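You operate a simulated robot arm through the tools that you are given. There is no shell and no other tool. Be economical: measure what you need, move in short steps, check, and stop when the job is done.

You run a simulated two-armed robot. Do the job below in one go: nothing can be reset, and whatever is moved stays where it is left.

JOB
Put the 26 round block from the wooden bench top on the black disc. Then take the blue rag from the wooden bench top and leave it on the grey bench top. Then open the lower blue drawer, put the red stopper in the inside of the lower blue drawer and shut the drawer again. Keep to this order. Set down upright: red stopper.
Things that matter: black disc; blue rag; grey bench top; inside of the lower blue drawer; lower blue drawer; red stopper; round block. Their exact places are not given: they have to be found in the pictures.

The check looks at the end state, three seconds after you hand in, the way a careful person would. Anything else that was tipped, shoved, dropped, spilled or broken makes it a failure. Lids that push on must go on centred and level and be pressed home; caps that screw on are set level and turned clockwise until they are tight.

ROBOT AND FRAMES
Two 7-joint arms with two-finger grippers on one trunk, on a base that drives. Base frame: it is fixed to the floor where the robot stands at the start and does not move with it; the origin is under the middle of the robot, x ahead of it, y to its left, z up; the surface under the hand at the start is at about z = 0.844. Lengths are in m, angles in degrees, forces in N, time in s.
The left shoulder is at the start at [0.06, 0.178, 1.08], the right one opposite. With the tool pointing down near the work surface each hand reaches from about 0.28 to 0.68 m from the robot's upright axis, wherever it stands, measured 20 degrees to its own side. Places, roughly: black disc (4x4x2 cm) [0.4, -0.9, 0.8]; blue rag [0.75, -1, 0.75]; grey bench top [-1, -2.7, 0.9]; inside of the lower blue drawer [0.5, -1.1, 0.5]; lower blue drawer [0.4, -1.1, 0.5]; red stopper [-0.5, -2.5, 1]. Payload 1.96 kg a hand.
Tool frame (each hand has its own): the origin (TCP) lies between the finger pads and is the grasp point; the fingertips stand 0.02 m ahead of it; z points along the fingers, y is the line along which they close. The gripper opens to 0.072 m. The gripper's body begins 0.038 m behind the TCP.
Orientation is that of the tool frame in the base frame, as a unit quaternion [w, x, y, z]. With the fingers straight down and closing along the base's y, the tool's x points along the base's -x, its y along +y and its z along -z.

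CONTROLS
- The arms move only by the tool jog_arm. It takes "left_rows", "right_rows" or both (then of equal length, played together; a hand with none holds still); each is a list that holds one entry, the list of rows, each a list of 7 numbers: the turn, a rotation vector about the tool's x, y, z in units of 180 degrees (1.0 is 180 degrees), then the shift along the tool's x, y, z in units of 100 mm (1.0 is 100 mm), then the gripper command, from -1 (shut) to 1 (fully open), values between in proportion. In form: [[[wx, wy, wz, x, y, z, gripper], ...]]. A call has 1 to 20 rows; each row is the pose to reach, as a shift and turn from the pose commanded when the call began, along the tool's axes at that moment. A call with a number of a shift or a turn outside -1 to 1 is refused whole. Rows are played at 5 a second. More than 0.05 m and 8.6 degrees between two rows, or a gripper value outside its range, and nothing of the call is played. Where a pose cannot be reached the arm comes as near as it can. A force on the tool above 40 N (or 10 N above the force at the start of the call, whichever is more), or a blocked arm, ends the call early, and 0.2 s more pass. Each finger travels about 0.153 m/s and halts on what it meets, pressing with about 25 N; the grip force reading is that of the motor and also rises with nothing between the fingers. The clock runs only during rows and for 0.2 s after the last one: add rows that repeat a pose to give the fingers time. It gives the time, the measured TCP pose, the force on the tool (base axes), the opening and the grip force at its end, in the units of the frame above (readings bear some noise), with the torque about the TCP (base axes, N m) and any sound that the robot's microphone picked up.
- Cameras (640 x 400 px; columns grow to the right, rows downward): "scene" is now at [-0.0037, -0.0325, 1.6275]; the picture's right is [-0.46, -0.89, 0.00], its down [-0.67, 0.35, -0.65] and it looks along [0.58, -0.30, -0.76] (base axes); focal length 254 px, centre (320, 200). "left" rides on the left gripper at [0.071, -0.019, -0.082] in its tool frame; the picture's right is [0.26, 0.97, 0.00], its down [-0.67, 0.18, -0.72] and it looks along [-0.69, 0.19, 0.70] (tool axes); focal length 280 px, centre (320, 200). "right" rides on the right gripper at [0.071, 0.019, -0.082] in its tool frame; the picture's right is [-0.26, 0.97, 0.00], its down [-0.67, -0.18, -0.72] and it looks along [-0.69, -0.19, 0.70] (tool axes); focal length 280 px, centre (320, 200).
- get_image(camera): a new picture of that camera. No time passes.
- move_column(by): slides the trunk up (or, below 0, down) by that many m; the arms and the scene camera ride with it, the base frame stays. It gives what a move gives, with no picture.
- drive_base(legs): drives the robot by 1 to 6 legs, each [ahead, left, turn to the left] in m, m and degrees, along the robot's own axes; the way and the turn of a leg run together, so that a leg with both is an arc; at most 1.5 m and 180 degrees a leg. The arms and the cameras ride along, it lands a little off, and it stops where it bumps. It gives what a move gives.
- head_to(pan, tilt): turns the head with the scene camera to pan (to the left, within 86 degrees either way) and tilt (down, from -29 to 69), counted from straight ahead of the robot. It gives what a move gives.
- pixel_to_xyz(camera, pixels): for up to 12 pixels [column, row] of the newest picture of that camera ("zoom" is the newest enlarged one), the place [x, y, z] in the base frame of the surface seen there, good to about 0.002 m, but the place of the scene camera against the robot may be out by one fixed shift of up to 0.018 m in any direction. No time passes.
- close_up(camera, box): a new picture of the part [left, top, right, bottom] of that camera's present view, enlarged. No time passes.
- close_job(): hands the job in; it is judged then, once.

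Work in short steps. Measure before you move; look again where a grasp or a placing could have gone wrong, and mend it. You have 110 turns and 92 pictures in all, those below and enlarged ones among them. Open the grippers and draw the arms clear of the work before you hand the job in, unless the task says otherwise; then end with one line.

The tools are called by a JSON object that holds its "op" and its "data". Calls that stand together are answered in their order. jog_arm: Moves the arms, as the interface text tells. Its arguments: {"type":"object","properties":{"left_rows":{"type":"array","items":{"type":"array","items":{"type":"array","items":{"type":"number"}}}},"right_rows":{"type":"array","items":{"type":"array","items":{"type":"array","items":{"type":"number"}}}}},"required":[]} The other tools are called the same way: move_column (by) slides the trunk up or down; drive_base (legs) drives the base; head_to (pan, tilt) turns the head that bears the scene camera; get_image (camera) takes a picture; pixel_to_xyz (camera, pixels) gives the place of the surface under pixels of a picture; close_up (camera, box) takes an enlarged picture of a part of a camera's view; close_job () hands the job in.

At the start:

```text
time: 0.0
left_eef_pos: [0.4014, -0.0105, 1.0605]
left_tcp_rot: [0.0, 0.0, 1.0, 0.0]
left_force: [-0.5, -0.9, 1.1]
left_ft_torque: [-0.01, 0.01, -0.02]
left_width: 0.0719
left_grip_force: 0.1
right_eef_pos: [0.3263, -0.3536, 1.1013]
right_tcp_rot: [0.001, 0.001, 1.0, 0.0]
right_force: [0.6, -0.2, 0.0]
right_ft_torque: [0.03, -0.01, 0.02]
right_width: 0.0723
right_grip_force: 0.1
trunk travel left (down, up): [-0.725, 0.265]
robot x, y, heading: [-0.0023, -0.001, 0.0]
head pan, tilt: [-27.3, 49.3]
```

scene: 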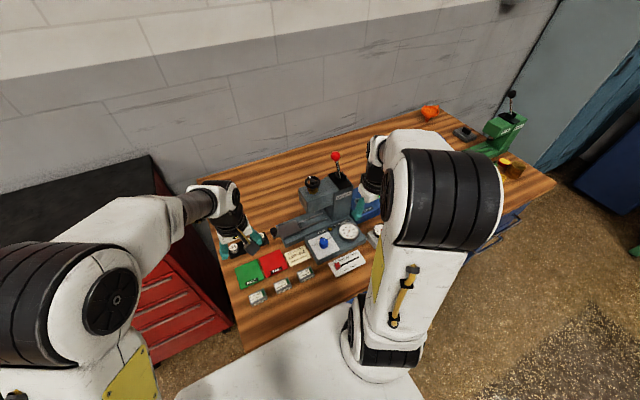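
right: 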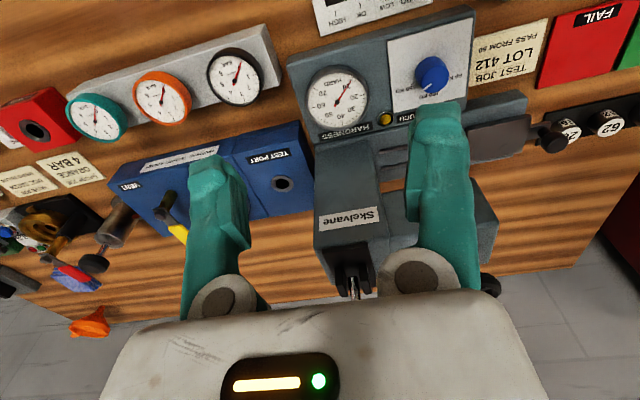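
left: 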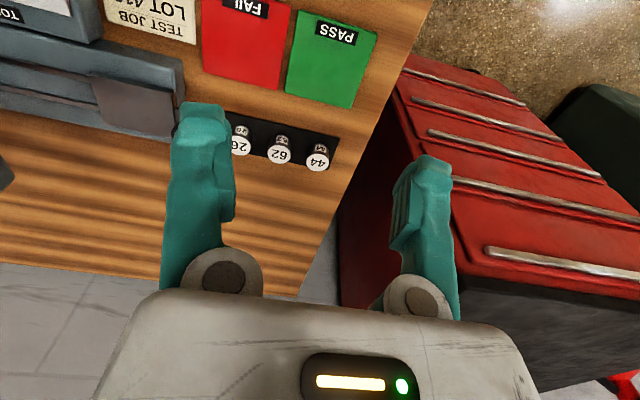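

The first pictures show the 26/62/44 parts in a black holder in the left view near (240,140). I take enlarged views of them and of the scene.

{"op": "close_up", "data": {"camera": "left", "box": [160, 80, 360, 205]}}

{"op": "close_up", "data": {"camera": "scene", "box": [200, 80, 560, 305]}}

{"op": "close_up", "data": {"camera": "right", "box": [0, 60, 320, 260]}}

```text
3.20 times, centred on (260, 142) of left
```

zoom: 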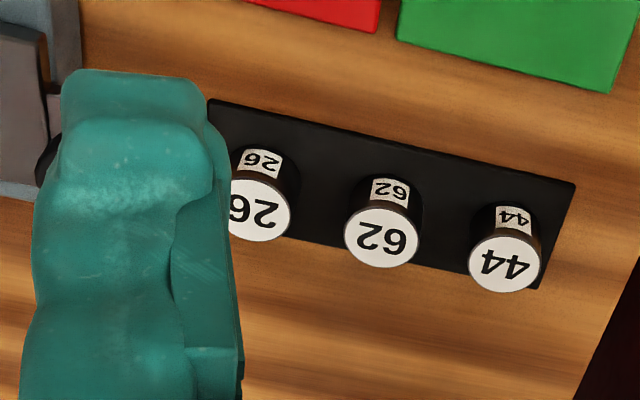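

```text
1.78 times, centred on (380, 192) of scene
```

zoom: 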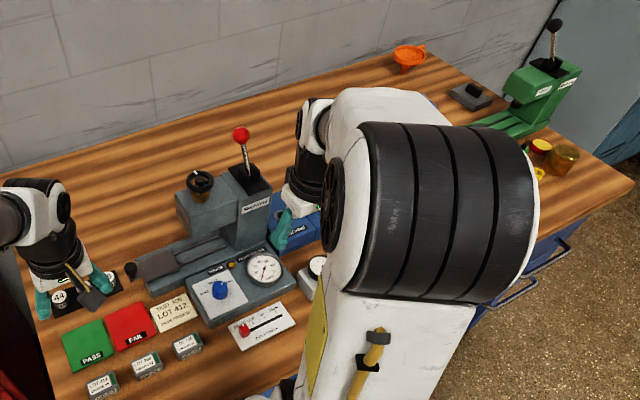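

```text
2.00 times, centred on (160, 160) of right
```

zoom: 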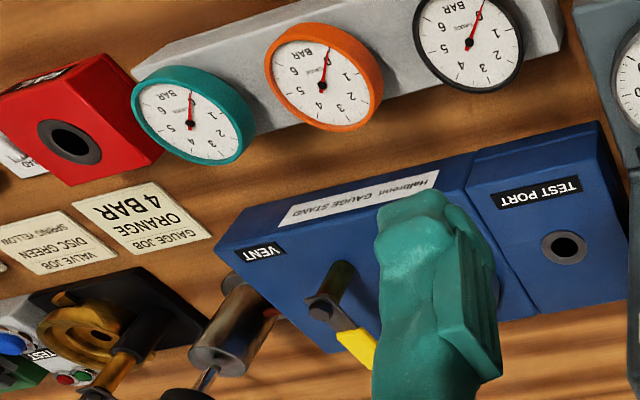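

Block 26 shows at about (245,140) of the left view; I measure the blocks there. I also raise the view of the right side by moving the head later.

{"op": "pixel_to_xyz", "data": {"camera": "left", "pixels": [[241, 146], [279, 156], [317, 165], [241, 128], [260, 120], [320, 135], [290, 170], [336, 138], [228, 113]]}}

{"op": "head_to", "data": {"pan": -70, "tilt": 45}}

{"op": "get_image", "data": {"camera": "scene"}}

```text
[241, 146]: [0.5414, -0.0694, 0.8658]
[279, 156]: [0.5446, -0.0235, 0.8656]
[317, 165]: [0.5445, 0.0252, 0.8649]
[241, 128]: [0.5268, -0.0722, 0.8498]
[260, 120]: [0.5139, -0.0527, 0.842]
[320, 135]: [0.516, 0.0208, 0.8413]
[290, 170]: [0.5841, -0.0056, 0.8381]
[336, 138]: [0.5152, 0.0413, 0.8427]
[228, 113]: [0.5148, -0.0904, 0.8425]
```

```text
time: 1.1
left_eef_pos: [0.4013, -0.0106, 1.0611]
left_tcp_rot: [0.0, 0.0, 1.0, -0.001]
left_force: [-0.5, -0.2, -0.5]
left_ft_torque: [0.01, 0.0, 0.01]
left_width: 0.0721
left_grip_force: 0.0
right_eef_pos: [0.3269, -0.3542, 1.102]
right_tcp_rot: [0.0, 0.0, 1.0, 0.0]
right_force: [0.0, 0.1, 0.3]
right_ft_torque: [-0.02, -0.06, 0.04]
right_width: 0.0719
right_grip_force: 0.0
trunk travel left (down, up): [-0.725, 0.265]
robot x, y, heading: [-0.002, 0.0008, 0.0]
head pan, tilt: [-70.0, 45.0]
```

```text
85 pictures are left
```

scene: 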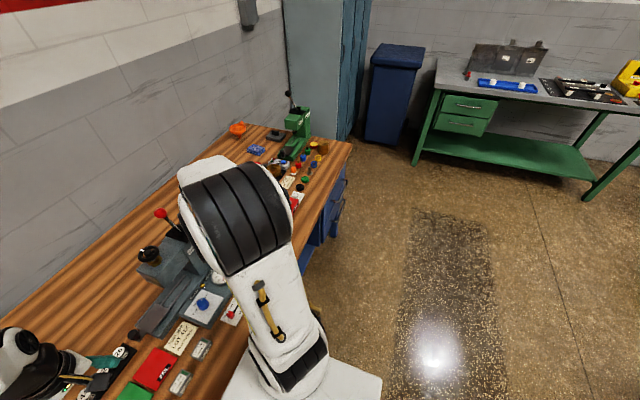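

The blue rag is near (257,150), discs near (310,165), and the grey bench with a small red thing at (467,75). I enlarge both.

{"op": "close_up", "data": {"camera": "scene", "box": [210, 110, 370, 210]}}

{"op": "pixel_to_xyz", "data": {"camera": "scene", "pixels": [[257, 150], [314, 153], [305, 180], [467, 75], [510, 88], [338, 150]]}}

{"op": "close_up", "data": {"camera": "scene", "box": [420, 30, 640, 168]}}

```text
4.00 times, centred on (290, 160) of scene
```

zoom: 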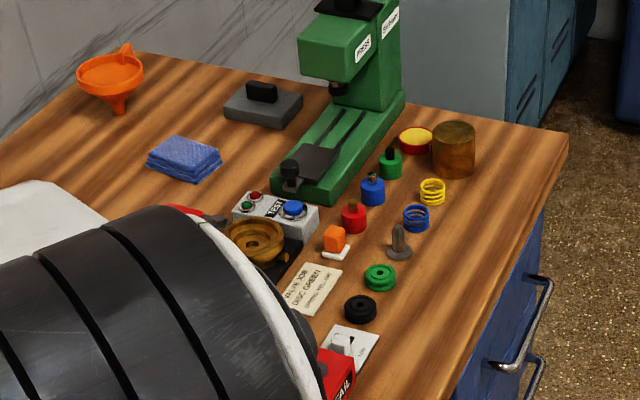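

```text
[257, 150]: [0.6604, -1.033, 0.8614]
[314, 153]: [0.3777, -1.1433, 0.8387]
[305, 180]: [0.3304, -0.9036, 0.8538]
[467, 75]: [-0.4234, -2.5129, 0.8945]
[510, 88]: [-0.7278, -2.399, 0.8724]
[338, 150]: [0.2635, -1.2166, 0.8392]
```

```text
2.90 times, centred on (530, 99) of scene
```

zoom: 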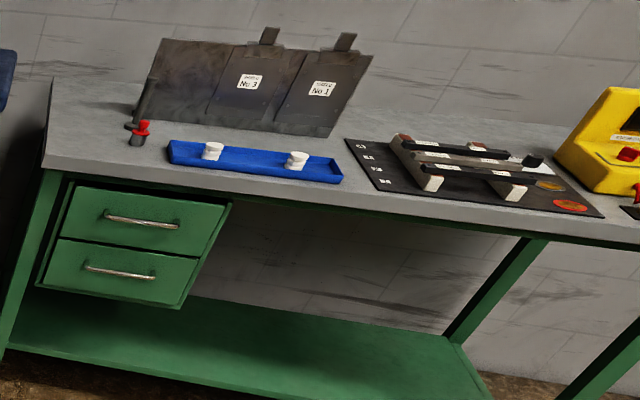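

Block 26's top centre is at about (0.541,-0.069,0.866). I move the left hand most of the way above it with the gripper part closed to 45 mm, then look.

{"op": "jog_arm", "data": {"left_rows": [[[0, 0, 0, -0.3, -0.2, 0.25, 0.25], [0, 0, 0, -0.6, -0.4, 0.5, 0.25], [0, 0, 0, -0.9, -0.59, 0.75, 0.25], [0, 0, 0, -0.95, -0.59, 0.95, 0.25], [0, 0, 0, -0.95, -0.59, 0.95, 0.25]]]}}

{"op": "get_image", "data": {"camera": "left"}}

```text
time: 2.3
left_eef_pos: [0.498, -0.0689, 0.9664]
left_tcp_rot: [0.0, 0.0, 1.0, -0.001]
left_force: [-0.7, -0.5, 0.0]
left_ft_torque: [0.0, -0.02, 0.02]
left_width: 0.0447
left_grip_force: 0.0
right_eef_pos: [0.3259, -0.3533, 1.1018]
right_tcp_rot: [0.0, -0.001, 1.0, 0.0]
right_force: [0.0, -0.4, -0.2]
right_ft_torque: [0.0, 0.02, 0.01]
right_width: 0.0723
right_grip_force: 0.0
trunk travel left (down, up): [-0.725, 0.265]
robot x, y, heading: [0.0003, 0.0028, -0.1]
head pan, tilt: [-70.0, 45.0]
```

```text
82 pictures are left
```

left: 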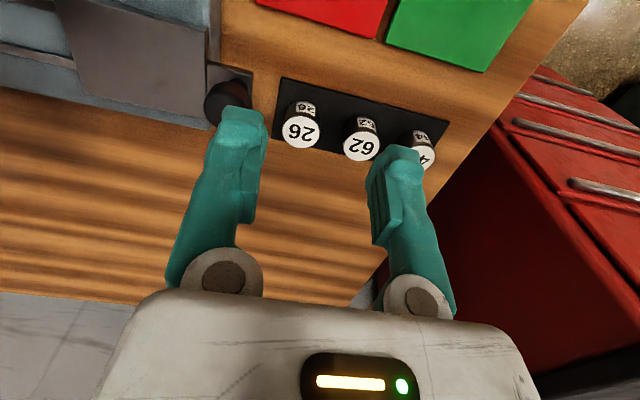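

The block top is at (301,131), with the black ball knob at (228,98) on the other side. I measure both.

{"op": "pixel_to_xyz", "data": {"camera": "left", "pixels": [[301, 131], [285, 132], [318, 131], [301, 145], [303, 110], [361, 145], [347, 146], [243, 95], [228, 82], [335, 120]]}}

```text
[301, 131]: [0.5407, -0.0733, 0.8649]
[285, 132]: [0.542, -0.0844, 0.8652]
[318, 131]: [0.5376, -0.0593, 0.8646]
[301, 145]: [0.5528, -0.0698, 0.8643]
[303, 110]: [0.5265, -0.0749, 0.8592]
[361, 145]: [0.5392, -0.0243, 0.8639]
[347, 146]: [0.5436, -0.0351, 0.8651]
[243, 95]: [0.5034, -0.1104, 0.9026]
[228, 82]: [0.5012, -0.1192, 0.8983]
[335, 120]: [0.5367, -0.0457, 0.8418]
```

The knob may come near the gripper body, so I measure its outline.

{"op": "pixel_to_xyz", "data": {"camera": "left", "pixels": [[248, 90], [248, 100], [240, 104], [213, 108], [208, 100], [212, 118], [228, 92], [222, 105], [236, 75]]}}

{"op": "close_up", "data": {"camera": "left", "box": [180, 50, 340, 150]}}

```text
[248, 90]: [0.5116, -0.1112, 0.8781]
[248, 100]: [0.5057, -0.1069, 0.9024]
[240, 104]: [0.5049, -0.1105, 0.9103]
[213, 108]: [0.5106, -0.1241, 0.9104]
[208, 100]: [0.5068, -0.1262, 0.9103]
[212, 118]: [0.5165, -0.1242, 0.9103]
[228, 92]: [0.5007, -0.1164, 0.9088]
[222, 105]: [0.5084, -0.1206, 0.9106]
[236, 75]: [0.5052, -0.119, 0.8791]
```

```text
4.00 times, centred on (260, 100) of left
```

zoom: 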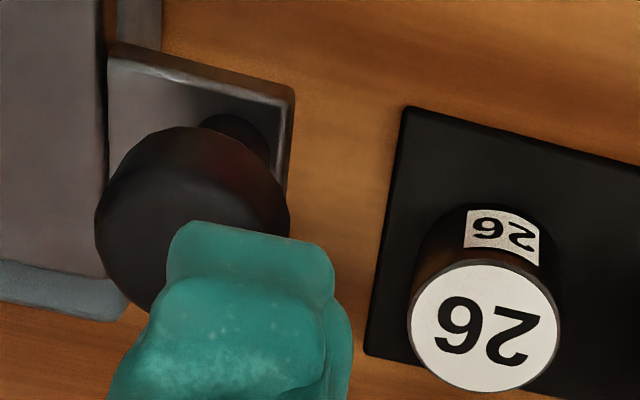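

The knob (top z 0.911, edge y -0.106) would meet the gripper body, so I turn the hand 90° about its axis over the block so that it closes along x.

{"op": "jog_arm", "data": {"left_rows": [[[0, 0, 0.045, -0.05, 0, 0, 0.3], [0, 0, 0.09, -0.1, 0, 0, 0.3], [0, 0, 0.135, -0.15, 0, 0, 0.3], [0, 0, 0.18, -0.2, 0, 0, 0.3], [0, 0, 0.225, -0.25, -0.01, 0, 0.3], [0, 0, 0.27, -0.3, -0.02, 0, 0.3], [0, 0, 0.315, -0.35, -0.03, 0, 0.3], [0, 0, 0.36, -0.4, -0.03, 0, 0.3], [0, 0, 0.405, -0.42, -0.03, 0, 0.3], [0, 0, 0.45, -0.42, -0.03, 0, 0.3], [0, 0, 0.48, -0.42, -0.03, 0, 0.3], [0, 0, 0.5, -0.42, -0.03, 0, 0.3], [0, 0, 0.5, -0.42, -0.03, 0, 0.3]]]}}

{"op": "get_image", "data": {"camera": "left"}}

```text
time: 5.1
left_eef_pos: [0.5334, -0.0328, 1.0273]
left_tcp_rot: [0.036, 0.641, 0.766, 0.012]
left_force: [0.5, 0.2, 0.1]
left_ft_torque: [0.01, -0.03, 0.0]
left_width: 0.0466
left_grip_force: 0.1
left hand out of reach, approached as far as the arm can: row 5, 6, 7, 8, 9, 10, 11, 12, 13
right_eef_pos: [0.3263, -0.3533, 1.103]
right_tcp_rot: [-0.001, 0.001, 1.0, 0.0]
right_force: [0.7, -0.9, 0.2]
right_ft_torque: [0.01, 0.04, -0.01]
right_width: 0.0721
right_grip_force: 0.2
trunk travel left (down, up): [-0.725, 0.265]
robot x, y, heading: [0.0009, -0.0038, 0.1]
head pan, tilt: [-70.0, 45.0]
```

```text
80 pictures are left
```

left: 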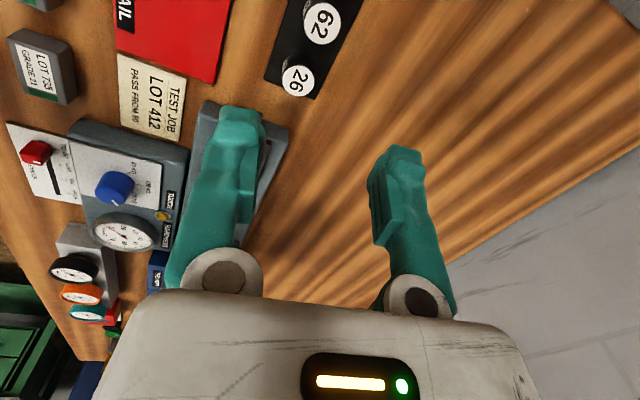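

The arm cannot turn that way (wrist limit). I turn back first and check where the commanded pose stands.

{"op": "jog_arm", "data": {"left_rows": [[[0, 0, -0.045, 0, 0, 0, 0.3], [0, 0, -0.09, 0, 0, 0, 0.3], [0, 0, -0.135, 0, 0, 0, 0.3], [0, 0, -0.18, 0, 0, 0, 0.3], [0, 0, -0.225, 0, 0, 0, 0.3], [0, 0, -0.27, 0, 0, 0, 0.3], [0, 0, -0.315, 0, 0, 0, 0.3], [0, 0, -0.36, 0, 0, 0, 0.3], [0, 0, -0.405, 0, 0, 0, 0.3], [0, 0, -0.45, 0, 0, 0, 0.3], [0, 0, -0.49, 0, 0, 0, 0.3], [0, 0, -0.5, 0, 0, 0, 0.3]]]}}

```text
time: 7.7
left_eef_pos: [0.5344, -0.0342, 1.024]
left_tcp_rot: [0.033, -0.09, 0.995, -0.016]
left_force: [-1.1, 0.2, 0.3]
left_ft_torque: [0.01, 0.01, -0.01]
left_width: 0.0469
left_grip_force: 0.1
right_eef_pos: [0.3276, -0.3547, 1.1008]
right_tcp_rot: [0.0, 0.0, 1.0, 0.0]
right_force: [0.6, -0.3, 0.4]
right_ft_torque: [-0.02, -0.01, 0.01]
right_width: 0.0719
right_grip_force: 0.1
trunk travel left (down, up): [-0.725, 0.265]
robot x, y, heading: [0.001, -0.0024, -0.1]
head pan, tilt: [-70.0, 45.0]
```

The commanded pose was clipped, leaving a small tilt. I correct it and turn the hand to -60° yaw above the block, away from the knob.

{"op": "jog_arm", "data": {"left_rows": [[[-0.0029, 0.0019, -0.0394, 0.01, -0.05, 0.08, 0.3], [-0.0057, 0.0039, -0.0789, 0.015, -0.1, 0.17, 0.3], [-0.0086, 0.0058, -0.1183, 0.02, -0.15, 0.25, 0.3], [-0.0114, 0.0078, -0.1578, 0.03, -0.2, 0.34, 0.3], [-0.0143, 0.0097, -0.1972, 0.04, -0.26, 0.42, 0.3], [-0.0171, 0.0117, -0.2367, 0.05, -0.31, 0.51, 0.3], [-0.02, 0.0136, -0.2761, 0.05, -0.36, 0.59, 0.3], [-0.02, 0.0136, -0.2761, 0.05, -0.36, 0.59, 0.3]]]}}

{"op": "get_image", "data": {"camera": "left"}}

```text
time: 9.5
left_eef_pos: [0.5131, -0.0605, 1.0342]
left_tcp_rot: [0.027, -0.464, 0.885, -0.029]
left_force: [-0.3, 1.0, 1.4]
left_ft_torque: [0.0, -0.01, -0.04]
left_width: 0.0467
left_grip_force: 0.0
left hand out of reach, approached as far as the arm can: row 2, 3, 4, 5, 6, 7, 8
right_eef_pos: [0.3256, -0.3536, 1.1033]
right_tcp_rot: [0.001, 0.001, 1.0, 0.0]
right_force: [-0.3, 0.6, 0.2]
right_ft_torque: [-0.04, 0.02, -0.02]
right_width: 0.0719
right_grip_force: 0.1
trunk travel left (down, up): [-0.725, 0.265]
robot x, y, heading: [-0.0015, -0.0021, 0.1]
head pan, tilt: [-70.0, 45.0]
```

```text
79 pictures are left
```

left: 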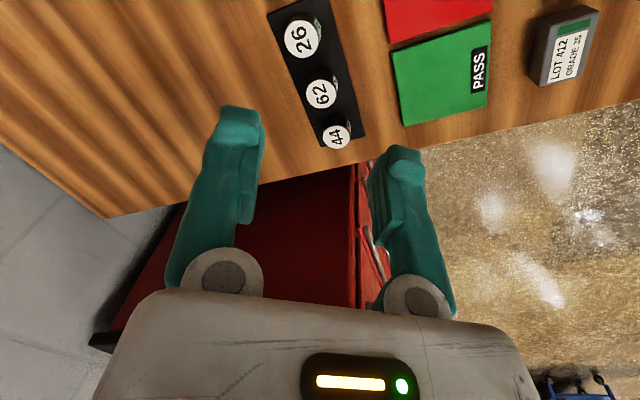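

The left arm is near its limits here; the right arm suits this spot better if the robot turns left about 20°. I pull the left hand back, raise the trunk, and turn.

{"op": "jog_arm", "data": {"left_rows": [[[0, 0, 0, 0, 0.2, -0.2, 0.3], [0, 0, 0, 0, 0.5, -0.5, 0.3], [0, 0, 0, 0, 0.8, -0.5, 0.3], [0, 0, 0, 0, 1.0, -0.5, 0.3]]]}}

{"op": "move_column", "data": {"by": 0.2}}

{"op": "drive_base", "data": {"legs": [[0, 0, 20]]}}

{"op": "head_to", "data": {"pan": -25, "tilt": 55}}

{"op": "get_image", "data": {"camera": "scene"}}

{"op": "get_image", "data": {"camera": "right"}}

```text
time: 10.5
left_eef_pos: [0.431, -0.0017, 1.0733]
left_tcp_rot: [0.027, -0.463, 0.886, -0.03]
left_force: [0.1, -0.8, 0.2]
left_ft_torque: [-0.02, 0.03, -0.01]
left_width: 0.0467
left_grip_force: 0.1
right_eef_pos: [0.3251, -0.3532, 1.1017]
right_tcp_rot: [0.001, 0.001, 1.0, 0.0]
right_force: [-0.2, -0.1, 0.7]
right_ft_torque: [-0.03, -0.01, 0.02]
right_width: 0.072
right_grip_force: 0.1
trunk travel left (down, up): [-0.725, 0.265]
robot x, y, heading: [0.0018, -0.0035, 0.2]
head pan, tilt: [-70.0, 45.0]
```

```text
time: 12.7
left_eef_pos: [0.4314, -0.0019, 1.2725]
left_tcp_rot: [0.026, -0.463, 0.885, -0.027]
left_force: [0.0, -0.4, 0.6]
left_ft_torque: [0.02, -0.02, 0.01]
left_width: 0.0469
left_grip_force: 0.1
right_eef_pos: [0.3276, -0.3529, 1.3022]
right_tcp_rot: [0.0, -0.001, 1.0, 0.0]
right_force: [0.0, -0.3, -0.1]
right_ft_torque: [0.0, 0.0, 0.02]
right_width: 0.0721
right_grip_force: 0.1
trunk travel left (down, up): [-0.925, 0.065]
robot x, y, heading: [-0.0022, 0.0011, 0.1]
head pan, tilt: [-70.0, 45.0]
```

```text
time: 14.2
left_eef_pos: [0.4061, 0.1445, 1.2731]
left_tcp_rot: [0.032, -0.609, 0.792, -0.024]
left_force: [0.4, -0.6, 0.2]
left_ft_torque: [0.02, -0.04, -0.01]
left_width: 0.0468
left_grip_force: 0.0
right_eef_pos: [0.4271, -0.222, 1.3022]
right_tcp_rot: [0.0, -0.172, 0.985, 0.0]
right_force: [0.1, 0.0, 1.0]
right_ft_torque: [-0.02, 0.03, 0.01]
right_width: 0.0718
right_grip_force: 0.2
trunk travel left (down, up): [-0.925, 0.065]
robot x, y, heading: [0.0016, -0.0042, 19.9]
head pan, tilt: [-70.0, 45.0]
```

```text
time: 15.3
left_eef_pos: [0.4056, 0.1442, 1.2735]
left_tcp_rot: [0.031, -0.608, 0.793, -0.023]
left_force: [0.3, -0.1, -0.3]
left_ft_torque: [0.01, -0.01, 0.02]
left_width: 0.0468
left_grip_force: 0.0
right_eef_pos: [0.4272, -0.222, 1.3032]
right_tcp_rot: [0.0, -0.171, 0.985, 0.0]
right_force: [0.1, -0.3, 0.7]
right_ft_torque: [0.01, 0.0, 0.0]
right_width: 0.072
right_grip_force: 0.1
trunk travel left (down, up): [-0.925, 0.065]
robot x, y, heading: [-0.0014, -0.0017, 19.7]
head pan, tilt: [-25.0, 55.0]
```

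```text
78 pictures are left
```

scene: 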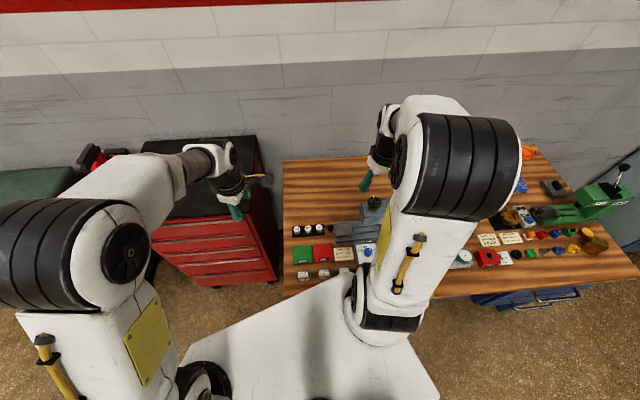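

```text
77 pictures are left
```

right: 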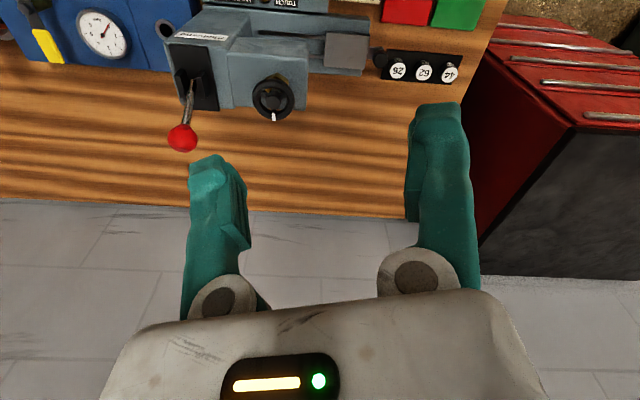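

The right hand is clear at z 1.30. I move it toward a point above the block while turning 20° further.

{"op": "jog_arm", "data": {"right_rows": [[[0, 0, -0.03, -0.3, 0.2, 0, 0.3], [0, 0, -0.06, -0.6, 0.4, 0, 0.3], [0, 0, -0.09, -0.9, 0.6, 0, 0.3], [0, 0, -0.11, -0.98, 0.8, 0, 0.3], [0, 0, -0.11, -0.98, 0.98, 0, 0.3], [0, 0, -0.11, -0.98, 0.98, 0, 0.3]]]}}

```text
time: 16.7
left_eef_pos: [0.4059, 0.1443, 1.2724]
left_tcp_rot: [0.031, -0.608, 0.793, -0.024]
left_force: [-0.1, -0.1, 0.4]
left_ft_torque: [-0.03, 0.02, -0.01]
left_width: 0.0468
left_grip_force: 0.0
right_eef_pos: [0.4842, -0.0963, 1.2986]
right_tcp_rot: [0.002, -0.339, 0.941, -0.001]
right_force: [-0.8, 0.2, -0.4]
right_ft_torque: [0.02, 0.01, 0.0]
right_width: 0.0466
right_grip_force: 0.0
right hand out of reach, approached as far as the arm can: row 3, 4, 5, 6
trunk travel left (down, up): [-0.925, 0.065]
robot x, y, heading: [0.0044, 0.0003, 19.8]
head pan, tilt: [-25.0, 55.0]
```

The reach is short at this height. I lower the hand while it creeps to the point above the block.

{"op": "jog_arm", "data": {"right_rows": [[[0, 0, 0, 0, 0, 0.4, 0.3], [0, 0, 0, 0, 0, 0.8, 0.3], [0, 0, 0, -0.2, -0.06, 1.0, 0.3], [0, 0, 0, -0.4, -0.12, 1.0, 0.3], [0, 0, 0, -0.58, -0.17, 1.0, 0.3], [0, 0, 0, -0.58, -0.17, 1.0, 0.3]]]}}

```text
time: 18.1
left_eef_pos: [0.4058, 0.1451, 1.2736]
left_tcp_rot: [0.031, -0.609, 0.792, -0.023]
left_force: [0.3, -0.6, 0.7]
left_ft_torque: [-0.02, 0.0, -0.02]
left_width: 0.0468
left_grip_force: 0.0
right_eef_pos: [0.5404, -0.0745, 1.1977]
right_tcp_rot: [0.0, -0.338, 0.941, 0.0]
right_force: [0.9, 0.2, 0.2]
right_ft_torque: [0.02, 0.01, 0.03]
right_width: 0.0468
right_grip_force: 0.0
trunk travel left (down, up): [-0.925, 0.065]
robot x, y, heading: [0.0, 0.0026, 19.8]
head pan, tilt: [-25.0, 55.0]
```

Reached (0.540,-0.0745,1.198). I lower twice by 0.1 m and look with the right camera.

{"op": "jog_arm", "data": {"right_rows": [[[0, 0, 0, 0, 0, 0.4, 0.3], [0, 0, 0, 0, 0, 0.8, 0.3], [0, 0, 0, 0, 0, 1.0, 0.3]]]}}

{"op": "jog_arm", "data": {"right_rows": [[[0, 0, 0, 0, 0, 0.4, 0.3], [0, 0, 0, 0, 0, 0.8, 0.3], [0, 0, 0, 0, 0, 1.0, 0.3], [0, 0, 0, 0, 0, 1.0, 0.3]]]}}

{"op": "get_image", "data": {"camera": "right"}}

```text
time: 18.9
left_eef_pos: [0.4049, 0.1444, 1.2722]
left_tcp_rot: [0.031, -0.609, 0.792, -0.023]
left_force: [0.4, 0.1, -0.4]
left_ft_torque: [-0.01, 0.02, -0.02]
left_width: 0.0469
left_grip_force: 0.1
right_eef_pos: [0.5401, -0.0719, 1.0984]
right_tcp_rot: [0.001, -0.338, 0.941, 0.0]
right_force: [-0.1, 0.4, -0.3]
right_ft_torque: [-0.02, -0.02, 0.0]
right_width: 0.0468
right_grip_force: 0.0
trunk travel left (down, up): [-0.925, 0.065]
robot x, y, heading: [0.0013, 0.0014, 19.8]
head pan, tilt: [-25.0, 55.0]
```

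```text
time: 19.9
left_eef_pos: [0.4059, 0.1454, 1.2736]
left_tcp_rot: [0.031, -0.609, 0.793, -0.023]
left_force: [-1.1, 0.4, 0.3]
left_ft_torque: [-0.02, -0.03, 0.0]
left_width: 0.0467
left_grip_force: 0.0
right_eef_pos: [0.5404, -0.0702, 0.9983]
right_tcp_rot: [0.0, -0.339, 0.941, 0.0]
right_force: [-0.6, -1.0, 0.1]
right_ft_torque: [0.0, -0.02, 0.01]
right_width: 0.0468
right_grip_force: 0.0
trunk travel left (down, up): [-0.925, 0.065]
robot x, y, heading: [0.0011, -0.0008, 19.9]
head pan, tilt: [-25.0, 55.0]
```

```text
76 pictures are left
```

right: 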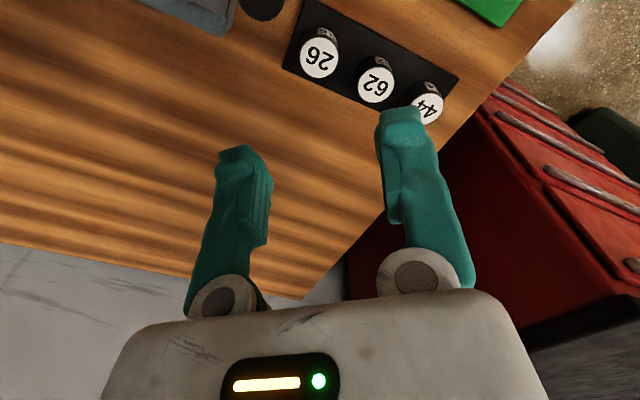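

I measure the block and its neighbour from this view.

{"op": "pixel_to_xyz", "data": {"camera": "right", "pixels": [[319, 57], [301, 57], [337, 57], [319, 74], [376, 83], [262, 8], [278, 12]]}}

```text
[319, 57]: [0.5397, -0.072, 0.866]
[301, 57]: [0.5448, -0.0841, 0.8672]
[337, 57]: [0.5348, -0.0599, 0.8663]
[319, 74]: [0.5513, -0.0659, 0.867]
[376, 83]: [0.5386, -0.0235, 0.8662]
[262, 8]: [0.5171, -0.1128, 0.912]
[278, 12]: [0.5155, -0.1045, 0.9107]
```

Block centre is (0.540,-0.072), top 0.866. I go down to TCP z 0.866 with small correction.

{"op": "jog_arm", "data": {"right_rows": [[[0, 0, 0, 0.01, -0.015, 0.4, 0.3], [0, 0, 0, 0.01, -0.015, 0.7, 0.3], [0, 0, 0, 0.01, -0.015, 0.95, 0.3], [0, 0, 0, 0.01, -0.015, 0.95, 0.3]]]}}

{"op": "get_image", "data": {"camera": "right"}}

```text
time: 20.9
left_eef_pos: [0.4059, 0.1455, 1.2737]
left_tcp_rot: [0.031, -0.609, 0.792, -0.023]
left_force: [0.6, -0.2, -0.7]
left_ft_torque: [-0.01, 0.03, -0.02]
left_width: 0.0468
left_grip_force: 0.2
right_eef_pos: [0.5411, -0.0727, 0.9014]
right_tcp_rot: [0.0, -0.34, 0.941, 0.0]
right_force: [-0.4, 0.2, 0.7]
right_ft_torque: [0.01, -0.02, 0.02]
right_width: 0.047
right_grip_force: 0.1
trunk travel left (down, up): [-0.925, 0.065]
robot x, y, heading: [0.0007, -0.0002, 20.0]
head pan, tilt: [-25.0, 55.0]
```

```text
75 pictures are left
```

right: 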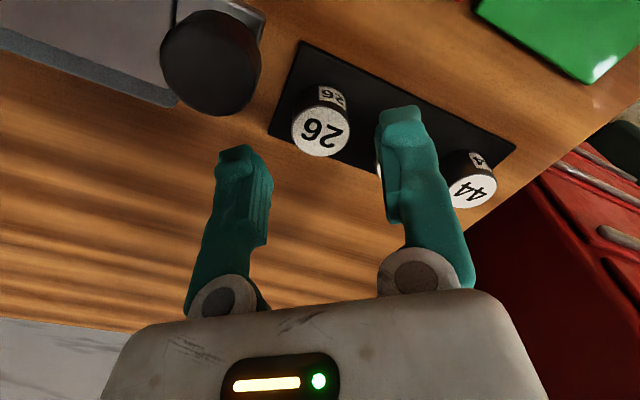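

Alignment looks good. I go down the last 35 mm, close, and lift.

{"op": "jog_arm", "data": {"right_rows": [[[0, 0, 0, 0, 0, 0.2, 0.3], [0, 0, 0, 0, 0, 0.35, 0.3], [0, 0, 0, 0, 0, 0.35, 0.3], [0, 0, 0, 0, 0, 0.35, -1], [0, 0, 0, 0, 0, 0.35, -1], [0, 0, 0, 0, 0, 0.35, -1]]]}}

{"op": "get_image", "data": {"camera": "right"}}

```text
time: 22.3
left_eef_pos: [0.4052, 0.1445, 1.2739]
left_tcp_rot: [0.031, -0.608, 0.793, -0.023]
left_force: [-0.4, 0.1, 0.9]
left_ft_torque: [-0.01, 0.0, -0.04]
left_width: 0.0468
left_grip_force: 0.1
right_eef_pos: [0.5396, -0.0737, 0.8664]
right_tcp_rot: [0.0, -0.339, 0.941, 0.0]
right_force: [-0.9, 0.8, 0.9]
right_ft_torque: [0.0, -0.02, -0.01]
right_width: 0.0278
right_grip_force: 24.6
trunk travel left (down, up): [-0.925, 0.065]
robot x, y, heading: [-0.0026, 0.0016, 20.0]
head pan, tilt: [-25.0, 55.0]
```

```text
74 pictures are left
```

right: 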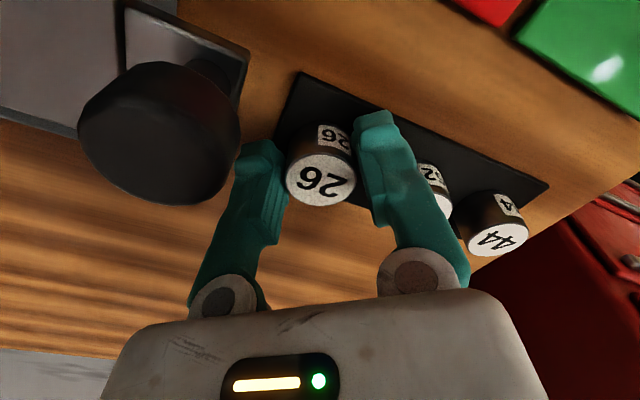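

Gripped at 28 mm width. I lift straight up 0.3 m in steps while retracting a little at the end.

{"op": "jog_arm", "data": {"right_rows": [[[0, 0, 0, 0, 0, -0.2, -1], [0, 0, 0, 0, 0, -0.6, -1], [0, 0, 0, 0, 0, -1.0, -1], [0, 0, 0, 0, 0, -1.0, -1]]]}}

{"op": "jog_arm", "data": {"right_rows": [[[0, 0, 0, 0, 0, -0.4, -1], [0, 0, 0, 0, 0, -0.8, -1], [0, 0, 0, 0, 0, -1.0, -1]]]}}

{"op": "jog_arm", "data": {"right_rows": [[[0, 0, 0, 0.2, 0, -0.4, -1], [0, 0, 0, 0.5, 0, -0.7, -1], [0, 0, 0, 0.8, 0, -0.9, -1], [0, 0, 0, 0.9, 0, -0.9, -1]]]}}

{"op": "get_image", "data": {"camera": "right"}}

{"op": "head_to", "data": {"pan": -80, "tilt": 45}}

{"op": "get_image", "data": {"camera": "scene"}}

```text
time: 23.3
left_eef_pos: [0.4059, 0.1456, 1.2728]
left_tcp_rot: [0.031, -0.609, 0.792, -0.023]
left_force: [0.4, 0.4, 0.4]
left_ft_torque: [0.04, -0.01, -0.03]
left_width: 0.0469
left_grip_force: 0.1
right_eef_pos: [0.5419, -0.0725, 0.9658]
right_tcp_rot: [0.0, -0.338, 0.941, 0.0]
right_force: [-0.2, -0.4, -0.7]
right_ft_torque: [-0.01, 0.0, 0.01]
right_width: 0.0277
right_grip_force: 24.8
trunk travel left (down, up): [-0.925, 0.065]
robot x, y, heading: [0.0004, -0.0019, 19.9]
head pan, tilt: [-25.0, 55.0]
```

```text
time: 24.1
left_eef_pos: [0.406, 0.1454, 1.2722]
left_tcp_rot: [0.031, -0.609, 0.792, -0.023]
left_force: [-0.8, -0.2, 0.3]
left_ft_torque: [-0.03, -0.02, 0.0]
left_width: 0.0469
left_grip_force: 0.1
right_eef_pos: [0.5403, -0.0726, 1.0647]
right_tcp_rot: [0.0, -0.338, 0.941, 0.0]
right_force: [0.4, 0.5, -0.9]
right_ft_torque: [0.01, 0.04, -0.02]
right_width: 0.0279
right_grip_force: 25.1
trunk travel left (down, up): [-0.925, 0.065]
robot x, y, heading: [0.0001, -0.0048, 19.8]
head pan, tilt: [-25.0, 55.0]
```

```text
time: 25.1
left_eef_pos: [0.4051, 0.1444, 1.2725]
left_tcp_rot: [0.031, -0.609, 0.792, -0.023]
left_force: [0.6, 0.2, -0.4]
left_ft_torque: [-0.05, 0.0, 0.04]
left_width: 0.0467
left_grip_force: 0.1
right_eef_pos: [0.4716, -0.1309, 1.1571]
right_tcp_rot: [-0.001, -0.339, 0.941, 0.0]
right_force: [0.4, 0.5, -1.0]
right_ft_torque: [0.0, 0.0, 0.0]
right_width: 0.0276
right_grip_force: 25.1
trunk travel left (down, up): [-0.925, 0.065]
robot x, y, heading: [-0.0008, -0.0035, 19.8]
head pan, tilt: [-25.0, 55.0]
```

```text
73 pictures are left
```

right: 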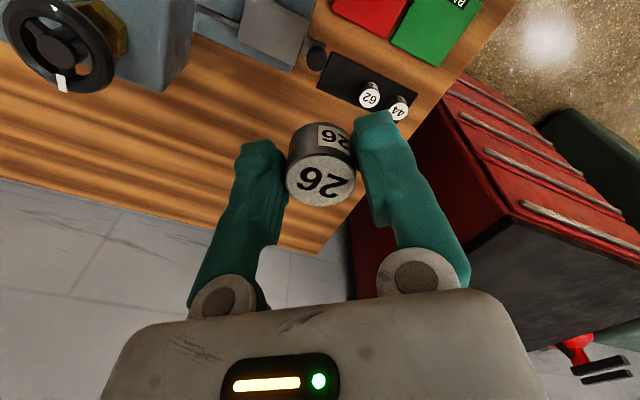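

```text
time: 26.3
left_eef_pos: [0.407, 0.1459, 1.273]
left_tcp_rot: [0.031, -0.607, 0.793, -0.023]
left_force: [-0.2, 0.4, 0.1]
left_ft_torque: [0.0, 0.02, 0.01]
left_width: 0.0467
left_grip_force: 0.0
right_eef_pos: [0.4717, -0.1304, 1.1576]
right_tcp_rot: [0.0, -0.339, 0.941, 0.0]
right_force: [1.0, 0.2, -1.0]
right_ft_torque: [-0.02, -0.01, 0.02]
right_width: 0.0277
right_grip_force: 25.5
trunk travel left (down, up): [-0.925, 0.065]
robot x, y, heading: [0.0008, -0.0024, 19.8]
head pan, tilt: [-80.0, 45.0]
```

```text
72 pictures are left
```

scene: 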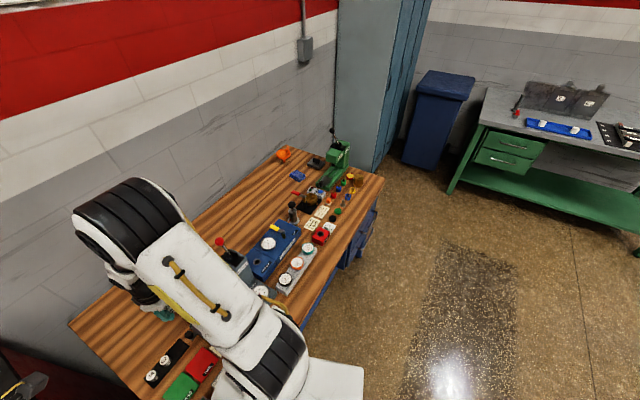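

The block is held. I measure the lever ball at (220,241), the black disc at (335,212), the rag (298,175) and the bench edge.

{"op": "close_up", "data": {"camera": "scene", "box": [270, 120, 398, 280]}}

{"op": "pixel_to_xyz", "data": {"camera": "scene", "pixels": [[220, 241], [298, 175], [331, 131], [383, 180], [376, 208], [292, 205]]}}

```text
2.50 times, centred on (334, 200) of scene
```

zoom: 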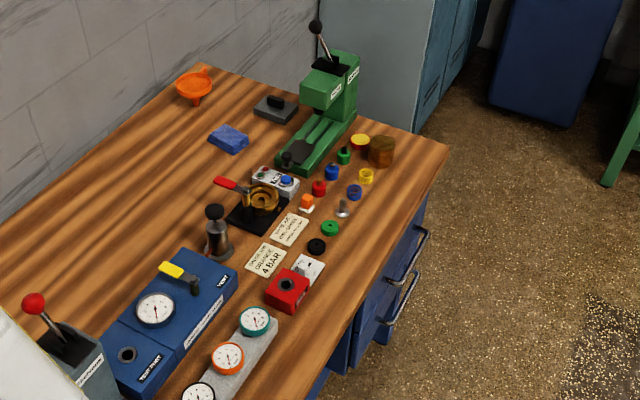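

```text
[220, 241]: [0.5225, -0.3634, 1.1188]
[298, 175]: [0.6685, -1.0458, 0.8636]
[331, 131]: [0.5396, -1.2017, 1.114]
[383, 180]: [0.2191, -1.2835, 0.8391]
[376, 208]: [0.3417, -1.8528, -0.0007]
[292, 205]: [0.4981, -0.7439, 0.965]
```

I measure the black disc and neighbours in the enlarged view.

{"op": "pixel_to_xyz", "data": {"camera": "zoom", "pixels": [[316, 243], [316, 254], [308, 246], [325, 246], [330, 226], [342, 208], [287, 287], [308, 270], [296, 229], [420, 240], [405, 290], [430, 175]]}}

{"op": "move_column", "data": {"by": 0.06}}

{"op": "drive_base", "data": {"legs": [[-0.03, 0, -20], [0, -0.4, 0], [0, -0.35, 0]]}}

{"op": "head_to", "data": {"pan": -20, "tilt": 50}}

{"op": "get_image", "data": {"camera": "right"}}

{"op": "get_image", "data": {"camera": "scene"}}

```text
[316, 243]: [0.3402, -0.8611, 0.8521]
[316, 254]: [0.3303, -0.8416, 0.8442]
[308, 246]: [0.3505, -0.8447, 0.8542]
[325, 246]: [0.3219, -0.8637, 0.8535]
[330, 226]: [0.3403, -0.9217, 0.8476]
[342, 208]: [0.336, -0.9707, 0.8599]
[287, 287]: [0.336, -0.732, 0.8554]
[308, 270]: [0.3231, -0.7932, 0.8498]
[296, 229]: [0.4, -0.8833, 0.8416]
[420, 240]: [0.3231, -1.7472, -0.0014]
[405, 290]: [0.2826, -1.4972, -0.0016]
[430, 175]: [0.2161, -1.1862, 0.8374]
```

```text
time: 27.3
left_eef_pos: [0.4063, 0.1443, 1.3326]
left_tcp_rot: [0.032, -0.609, 0.792, -0.024]
left_force: [0.4, -0.3, -0.6]
left_ft_torque: [0.0, 0.01, -0.04]
left_width: 0.047
left_grip_force: 0.1
right_eef_pos: [0.4727, -0.1308, 1.2169]
right_tcp_rot: [0.0, -0.339, 0.941, 0.0]
right_force: [0.4, 0.7, -0.6]
right_ft_torque: [0.0, -0.01, -0.01]
right_width: 0.0275
right_grip_force: 25.2
trunk travel left (down, up): [-0.985, 0.005]
robot x, y, heading: [-0.0033, -0.0012, 19.9]
head pan, tilt: [-80.0, 45.0]
```

```text
time: 32.7
left_eef_pos: [0.4062, -0.7482, 1.3333]
left_tcp_rot: [0.026, -0.467, 0.883, -0.03]
left_force: [-0.7, 0.1, -0.1]
left_ft_torque: [-0.03, 0.05, 0.02]
left_width: 0.0466
left_grip_force: 0.1
right_eef_pos: [0.3764, -1.031, 1.2177]
right_tcp_rot: [0.0, -0.176, 0.984, -0.001]
right_force: [-0.1, -0.4, -0.6]
right_ft_torque: [0.0, -0.03, -0.02]
right_width: 0.0275
right_grip_force: 25.2
trunk travel left (down, up): [-0.985, 0.005]
robot x, y, heading: [-0.0264, -0.7538, 0.4]
head pan, tilt: [-80.0, 45.0]
```

```text
time: 34.0
left_eef_pos: [0.4062, -0.7505, 1.3333]
left_tcp_rot: [0.027, -0.468, 0.883, -0.028]
left_force: [-0.5, -0.5, -0.6]
left_ft_torque: [0.02, 0.01, 0.0]
left_width: 0.0468
left_grip_force: 0.0
right_eef_pos: [0.3767, -1.033, 1.2163]
right_tcp_rot: [0.0, -0.176, 0.984, 0.0]
right_force: [0.7, -0.3, -1.6]
right_ft_torque: [0.0, 0.01, 0.03]
right_width: 0.0277
right_grip_force: 25.2
trunk travel left (down, up): [-0.985, 0.005]
robot x, y, heading: [-0.0284, -0.7521, 0.5]
head pan, tilt: [-20.0, 50.0]
```

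```text
70 pictures are left
```

right: 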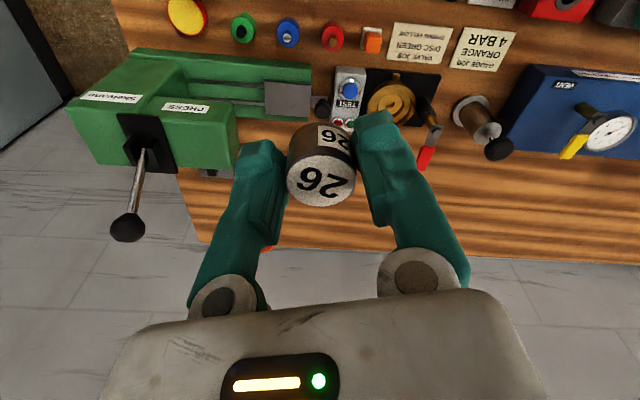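

```text
69 pictures are left
```

scene: 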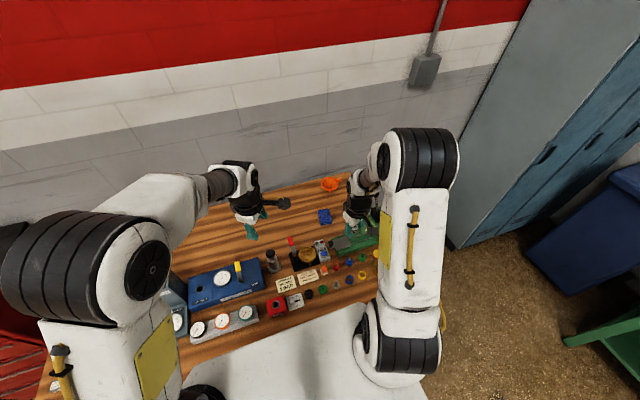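

The disc is near (0.336,-0.857), within the right hand's reach. I move the left hand off to the left and bring the right hand toward the disc.

{"op": "jog_arm", "data": {"left_rows": [[[0, 0, 0, -0.3, 0.2, 0, 0.3], [0, 0, 0, -0.6, 0.4, 0, 0.3], [0, 0, 0, -0.9, 0.6, 0, 0.3], [0, 0, 0, -1.0, 0.8, 0, 0.3]]], "right_rows": [[[0, 0, 0.02, 0, 0.3, 0.1, -1], [0, 0, 0.05, 0.05, 0.6, 0.2, -1], [0, 0, 0.08, 0.1, 0.9, 0.3, -1], [0, 0, 0.11, 0.12, 1.0, 0.6, -1]]]}}

{"op": "get_image", "data": {"camera": "right"}}

```text
time: 35.0
left_eef_pos: [0.397, -0.6229, 1.3295]
left_tcp_rot: [0.026, -0.467, 0.883, -0.028]
left_force: [-0.2, -0.3, 0.2]
left_ft_torque: [-0.01, -0.03, 0.02]
left_width: 0.047
left_grip_force: 0.1
right_eef_pos: [0.3326, -0.9414, 1.1556]
right_tcp_rot: [0.0, -0.004, 1.0, -0.001]
right_force: [-0.1, -0.5, -1.2]
right_ft_torque: [0.0, 0.0, 0.06]
right_width: 0.0274
right_grip_force: 25.6
trunk travel left (down, up): [-0.985, 0.005]
robot x, y, heading: [-0.0279, -0.7533, 0.4]
head pan, tilt: [-20.0, 50.0]
```

```text
68 pictures are left
```

right: 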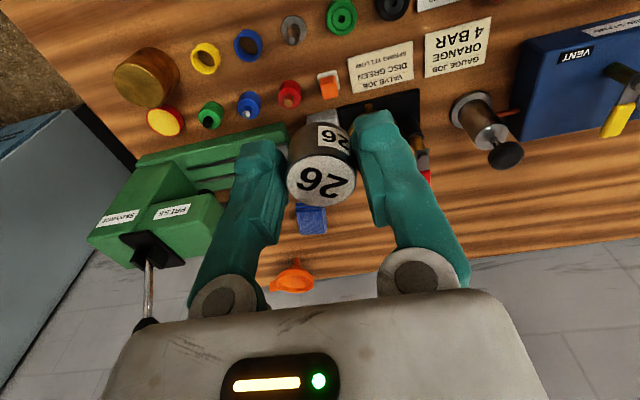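

The black disc shows at (392,6); I measure it and the held block.

{"op": "pixel_to_xyz", "data": {"camera": "right", "pixels": [[392, 4], [377, 14], [341, 15], [343, 28], [320, 182], [292, 180], [350, 182], [320, 203]]}}

```text
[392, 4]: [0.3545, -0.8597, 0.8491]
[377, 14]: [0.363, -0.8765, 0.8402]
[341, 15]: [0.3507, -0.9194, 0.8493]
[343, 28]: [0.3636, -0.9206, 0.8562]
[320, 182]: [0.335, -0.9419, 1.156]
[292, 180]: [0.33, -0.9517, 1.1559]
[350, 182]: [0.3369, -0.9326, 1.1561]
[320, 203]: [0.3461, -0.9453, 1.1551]
```

I move the hand back and right over the bench edge with a lower height to see the disc fully.

{"op": "jog_arm", "data": {"right_rows": [[[0, 0, 0, 0.2, 0.27, 0.3, -1], [0, 0, 0, 0.4, 0.54, 0.6, -1], [0, 0, 0, 0.6, 0.8, 0.9, -1], [0, 0, 0, 0.6, 0.8, 1.0, -1]]]}}

{"op": "get_image", "data": {"camera": "right"}}

```text
time: 36.0
left_eef_pos: [0.3964, -0.624, 1.3313]
left_tcp_rot: [0.027, -0.467, 0.883, -0.029]
left_force: [-0.2, 0.7, -0.8]
left_ft_torque: [0.04, 0.01, -0.03]
left_width: 0.0469
left_grip_force: 0.0
right_eef_pos: [0.2706, -0.8639, 1.0544]
right_tcp_rot: [0.0, -0.005, 1.0, 0.001]
right_force: [0.0, -0.4, -2.3]
right_ft_torque: [-0.03, 0.03, -0.01]
right_width: 0.0275
right_grip_force: 24.9
trunk travel left (down, up): [-0.985, 0.005]
robot x, y, heading: [-0.0271, -0.7536, 0.4]
head pan, tilt: [-20.0, 50.0]
```

```text
67 pictures are left
```

right: 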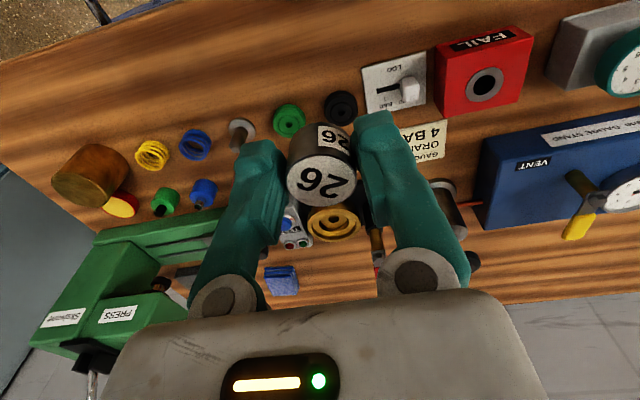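

{"op": "close_up", "data": {"camera": "right", "box": [260, 70, 420, 170]}}

```text
4.00 times, centred on (340, 120) of right
```

zoom: 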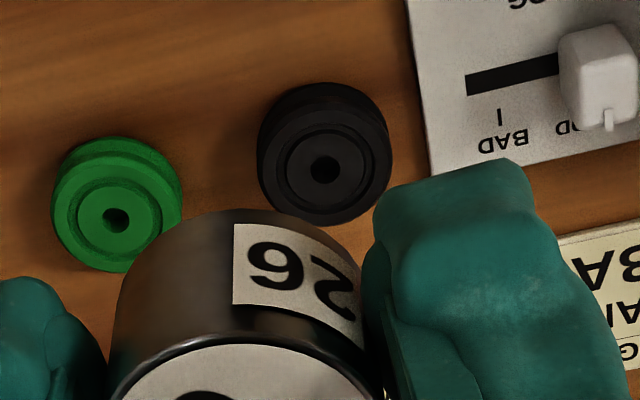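

I measure the disc's hub and rim in the enlarged picture (hub at (325,170)).

{"op": "pixel_to_xyz", "data": {"camera": "zoom", "pixels": [[325, 170], [268, 165], [384, 165], [322, 218], [322, 125], [302, 168], [345, 168], [290, 168], [362, 168], [240, 345]]}}

```text
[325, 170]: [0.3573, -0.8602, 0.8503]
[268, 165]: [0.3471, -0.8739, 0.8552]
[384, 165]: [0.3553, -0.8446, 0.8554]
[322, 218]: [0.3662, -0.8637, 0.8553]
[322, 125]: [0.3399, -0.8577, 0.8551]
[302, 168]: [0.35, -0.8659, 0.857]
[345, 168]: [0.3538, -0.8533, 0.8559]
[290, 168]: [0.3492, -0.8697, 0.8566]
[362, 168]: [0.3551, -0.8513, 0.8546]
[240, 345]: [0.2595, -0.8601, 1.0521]
```

Disc centre is about (0.352,-0.860), top 0.8555. I move the block over it at 0.1 m lower.

{"op": "jog_arm", "data": {"right_rows": [[[0, 0, 0, -0.3, 0.02, 0.1, -1], [0, 0, 0, -0.6, 0.04, 0.3, -1], [0, 0, 0, -0.79, 0.055, 0.6, -1], [0, 0, 0, -0.79, 0.055, 1.0, -1], [0, 0, 0, -0.79, 0.055, 1.0, -1]]]}}

{"op": "get_image", "data": {"camera": "right"}}

```text
time: 37.2
left_eef_pos: [0.3967, -0.6222, 1.3299]
left_tcp_rot: [0.027, -0.468, 0.883, -0.028]
left_force: [-0.7, -0.6, -0.1]
left_ft_torque: [-0.01, 0.0, 0.0]
left_width: 0.0468
left_grip_force: 0.1
right_eef_pos: [0.3487, -0.8575, 0.9567]
right_tcp_rot: [0.0, -0.004, 1.0, -0.001]
right_force: [0.1, -0.8, -1.2]
right_ft_torque: [-0.01, -0.02, -0.01]
right_width: 0.0272
right_grip_force: 25.0
trunk travel left (down, up): [-0.985, 0.005]
robot x, y, heading: [-0.0282, -0.7503, 0.3]
head pan, tilt: [-20.0, 50.0]
```

```text
65 pictures are left
```

right: 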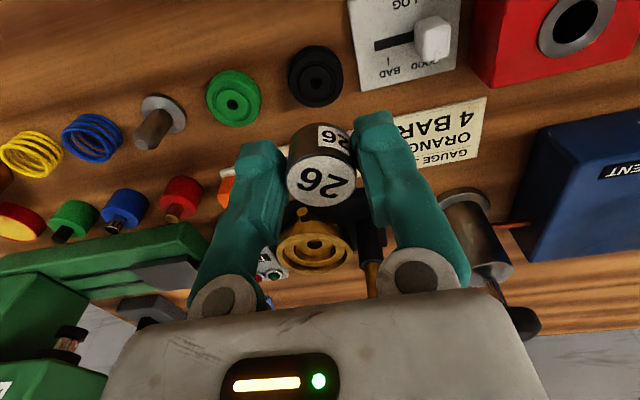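

I measure disc rim and block top in the same picture for the exact offset.

{"op": "close_up", "data": {"camera": "right", "box": [260, 30, 388, 220]}}

{"op": "pixel_to_xyz", "data": {"camera": "right", "pixels": [[293, 80], [339, 80], [316, 103], [314, 62], [293, 183], [350, 183], [320, 203], [320, 159]]}}

```text
2.11 times, centred on (324, 125) of right
```

zoom: 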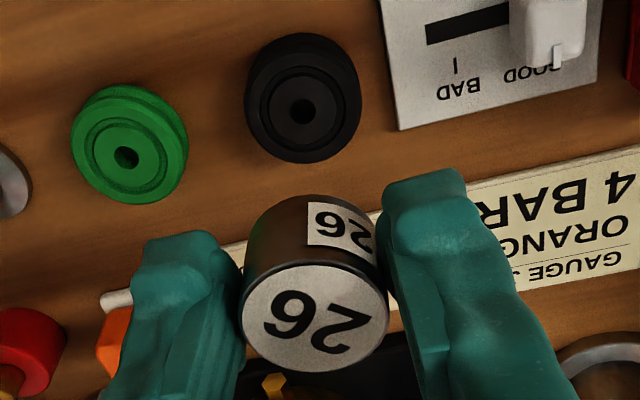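

```text
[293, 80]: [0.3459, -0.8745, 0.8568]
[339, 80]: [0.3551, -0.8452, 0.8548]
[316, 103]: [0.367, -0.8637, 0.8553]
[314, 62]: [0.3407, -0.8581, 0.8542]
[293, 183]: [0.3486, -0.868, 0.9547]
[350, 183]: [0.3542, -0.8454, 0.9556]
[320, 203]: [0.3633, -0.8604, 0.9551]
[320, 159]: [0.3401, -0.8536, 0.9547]
```

The block is 1 mm back and 3 mm left of the disc's centre. I correct and go down to just above expected contact.

{"op": "jog_arm", "data": {"right_rows": [[[0, 0, 0, -0.01, -0.03, 0.3, -1], [0, 0, 0, -0.01, -0.03, 0.5, -1], [0, 0, 0, -0.01, -0.03, 0.65, -1], [0, 0, 0, -0.01, -0.03, 0.7, -1], [0, 0, 0, -0.01, -0.03, 0.7, -1]]]}}

{"op": "close_up", "data": {"camera": "right", "box": [220, 90, 420, 215]}}

```text
time: 38.4
left_eef_pos: [0.3959, -0.6233, 1.33]
left_tcp_rot: [0.026, -0.467, 0.883, -0.028]
left_force: [0.7, -0.4, 0.0]
left_ft_torque: [0.0, 0.01, -0.02]
left_width: 0.0468
left_grip_force: 0.1
right_eef_pos: [0.3496, -0.8607, 0.8872]
right_tcp_rot: [0.0, -0.004, 1.0, -0.001]
right_force: [0.4, -0.8, -1.9]
right_ft_torque: [-0.03, 0.0, 0.01]
right_width: 0.0279
right_grip_force: 25.3
trunk travel left (down, up): [-0.985, 0.005]
robot x, y, heading: [-0.0242, -0.7507, 0.6]
head pan, tilt: [-20.0, 50.0]
```

```text
3.20 times, centred on (320, 152) of right
```

zoom: 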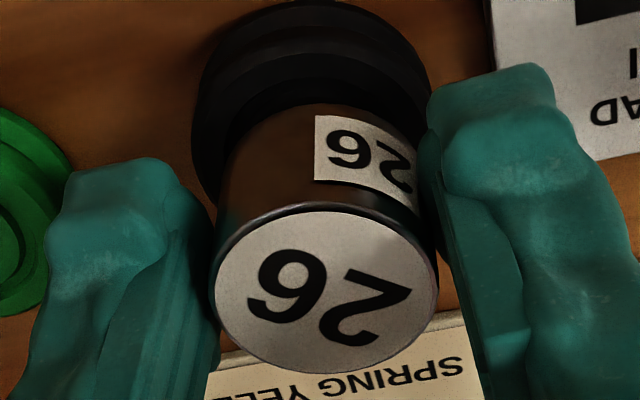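

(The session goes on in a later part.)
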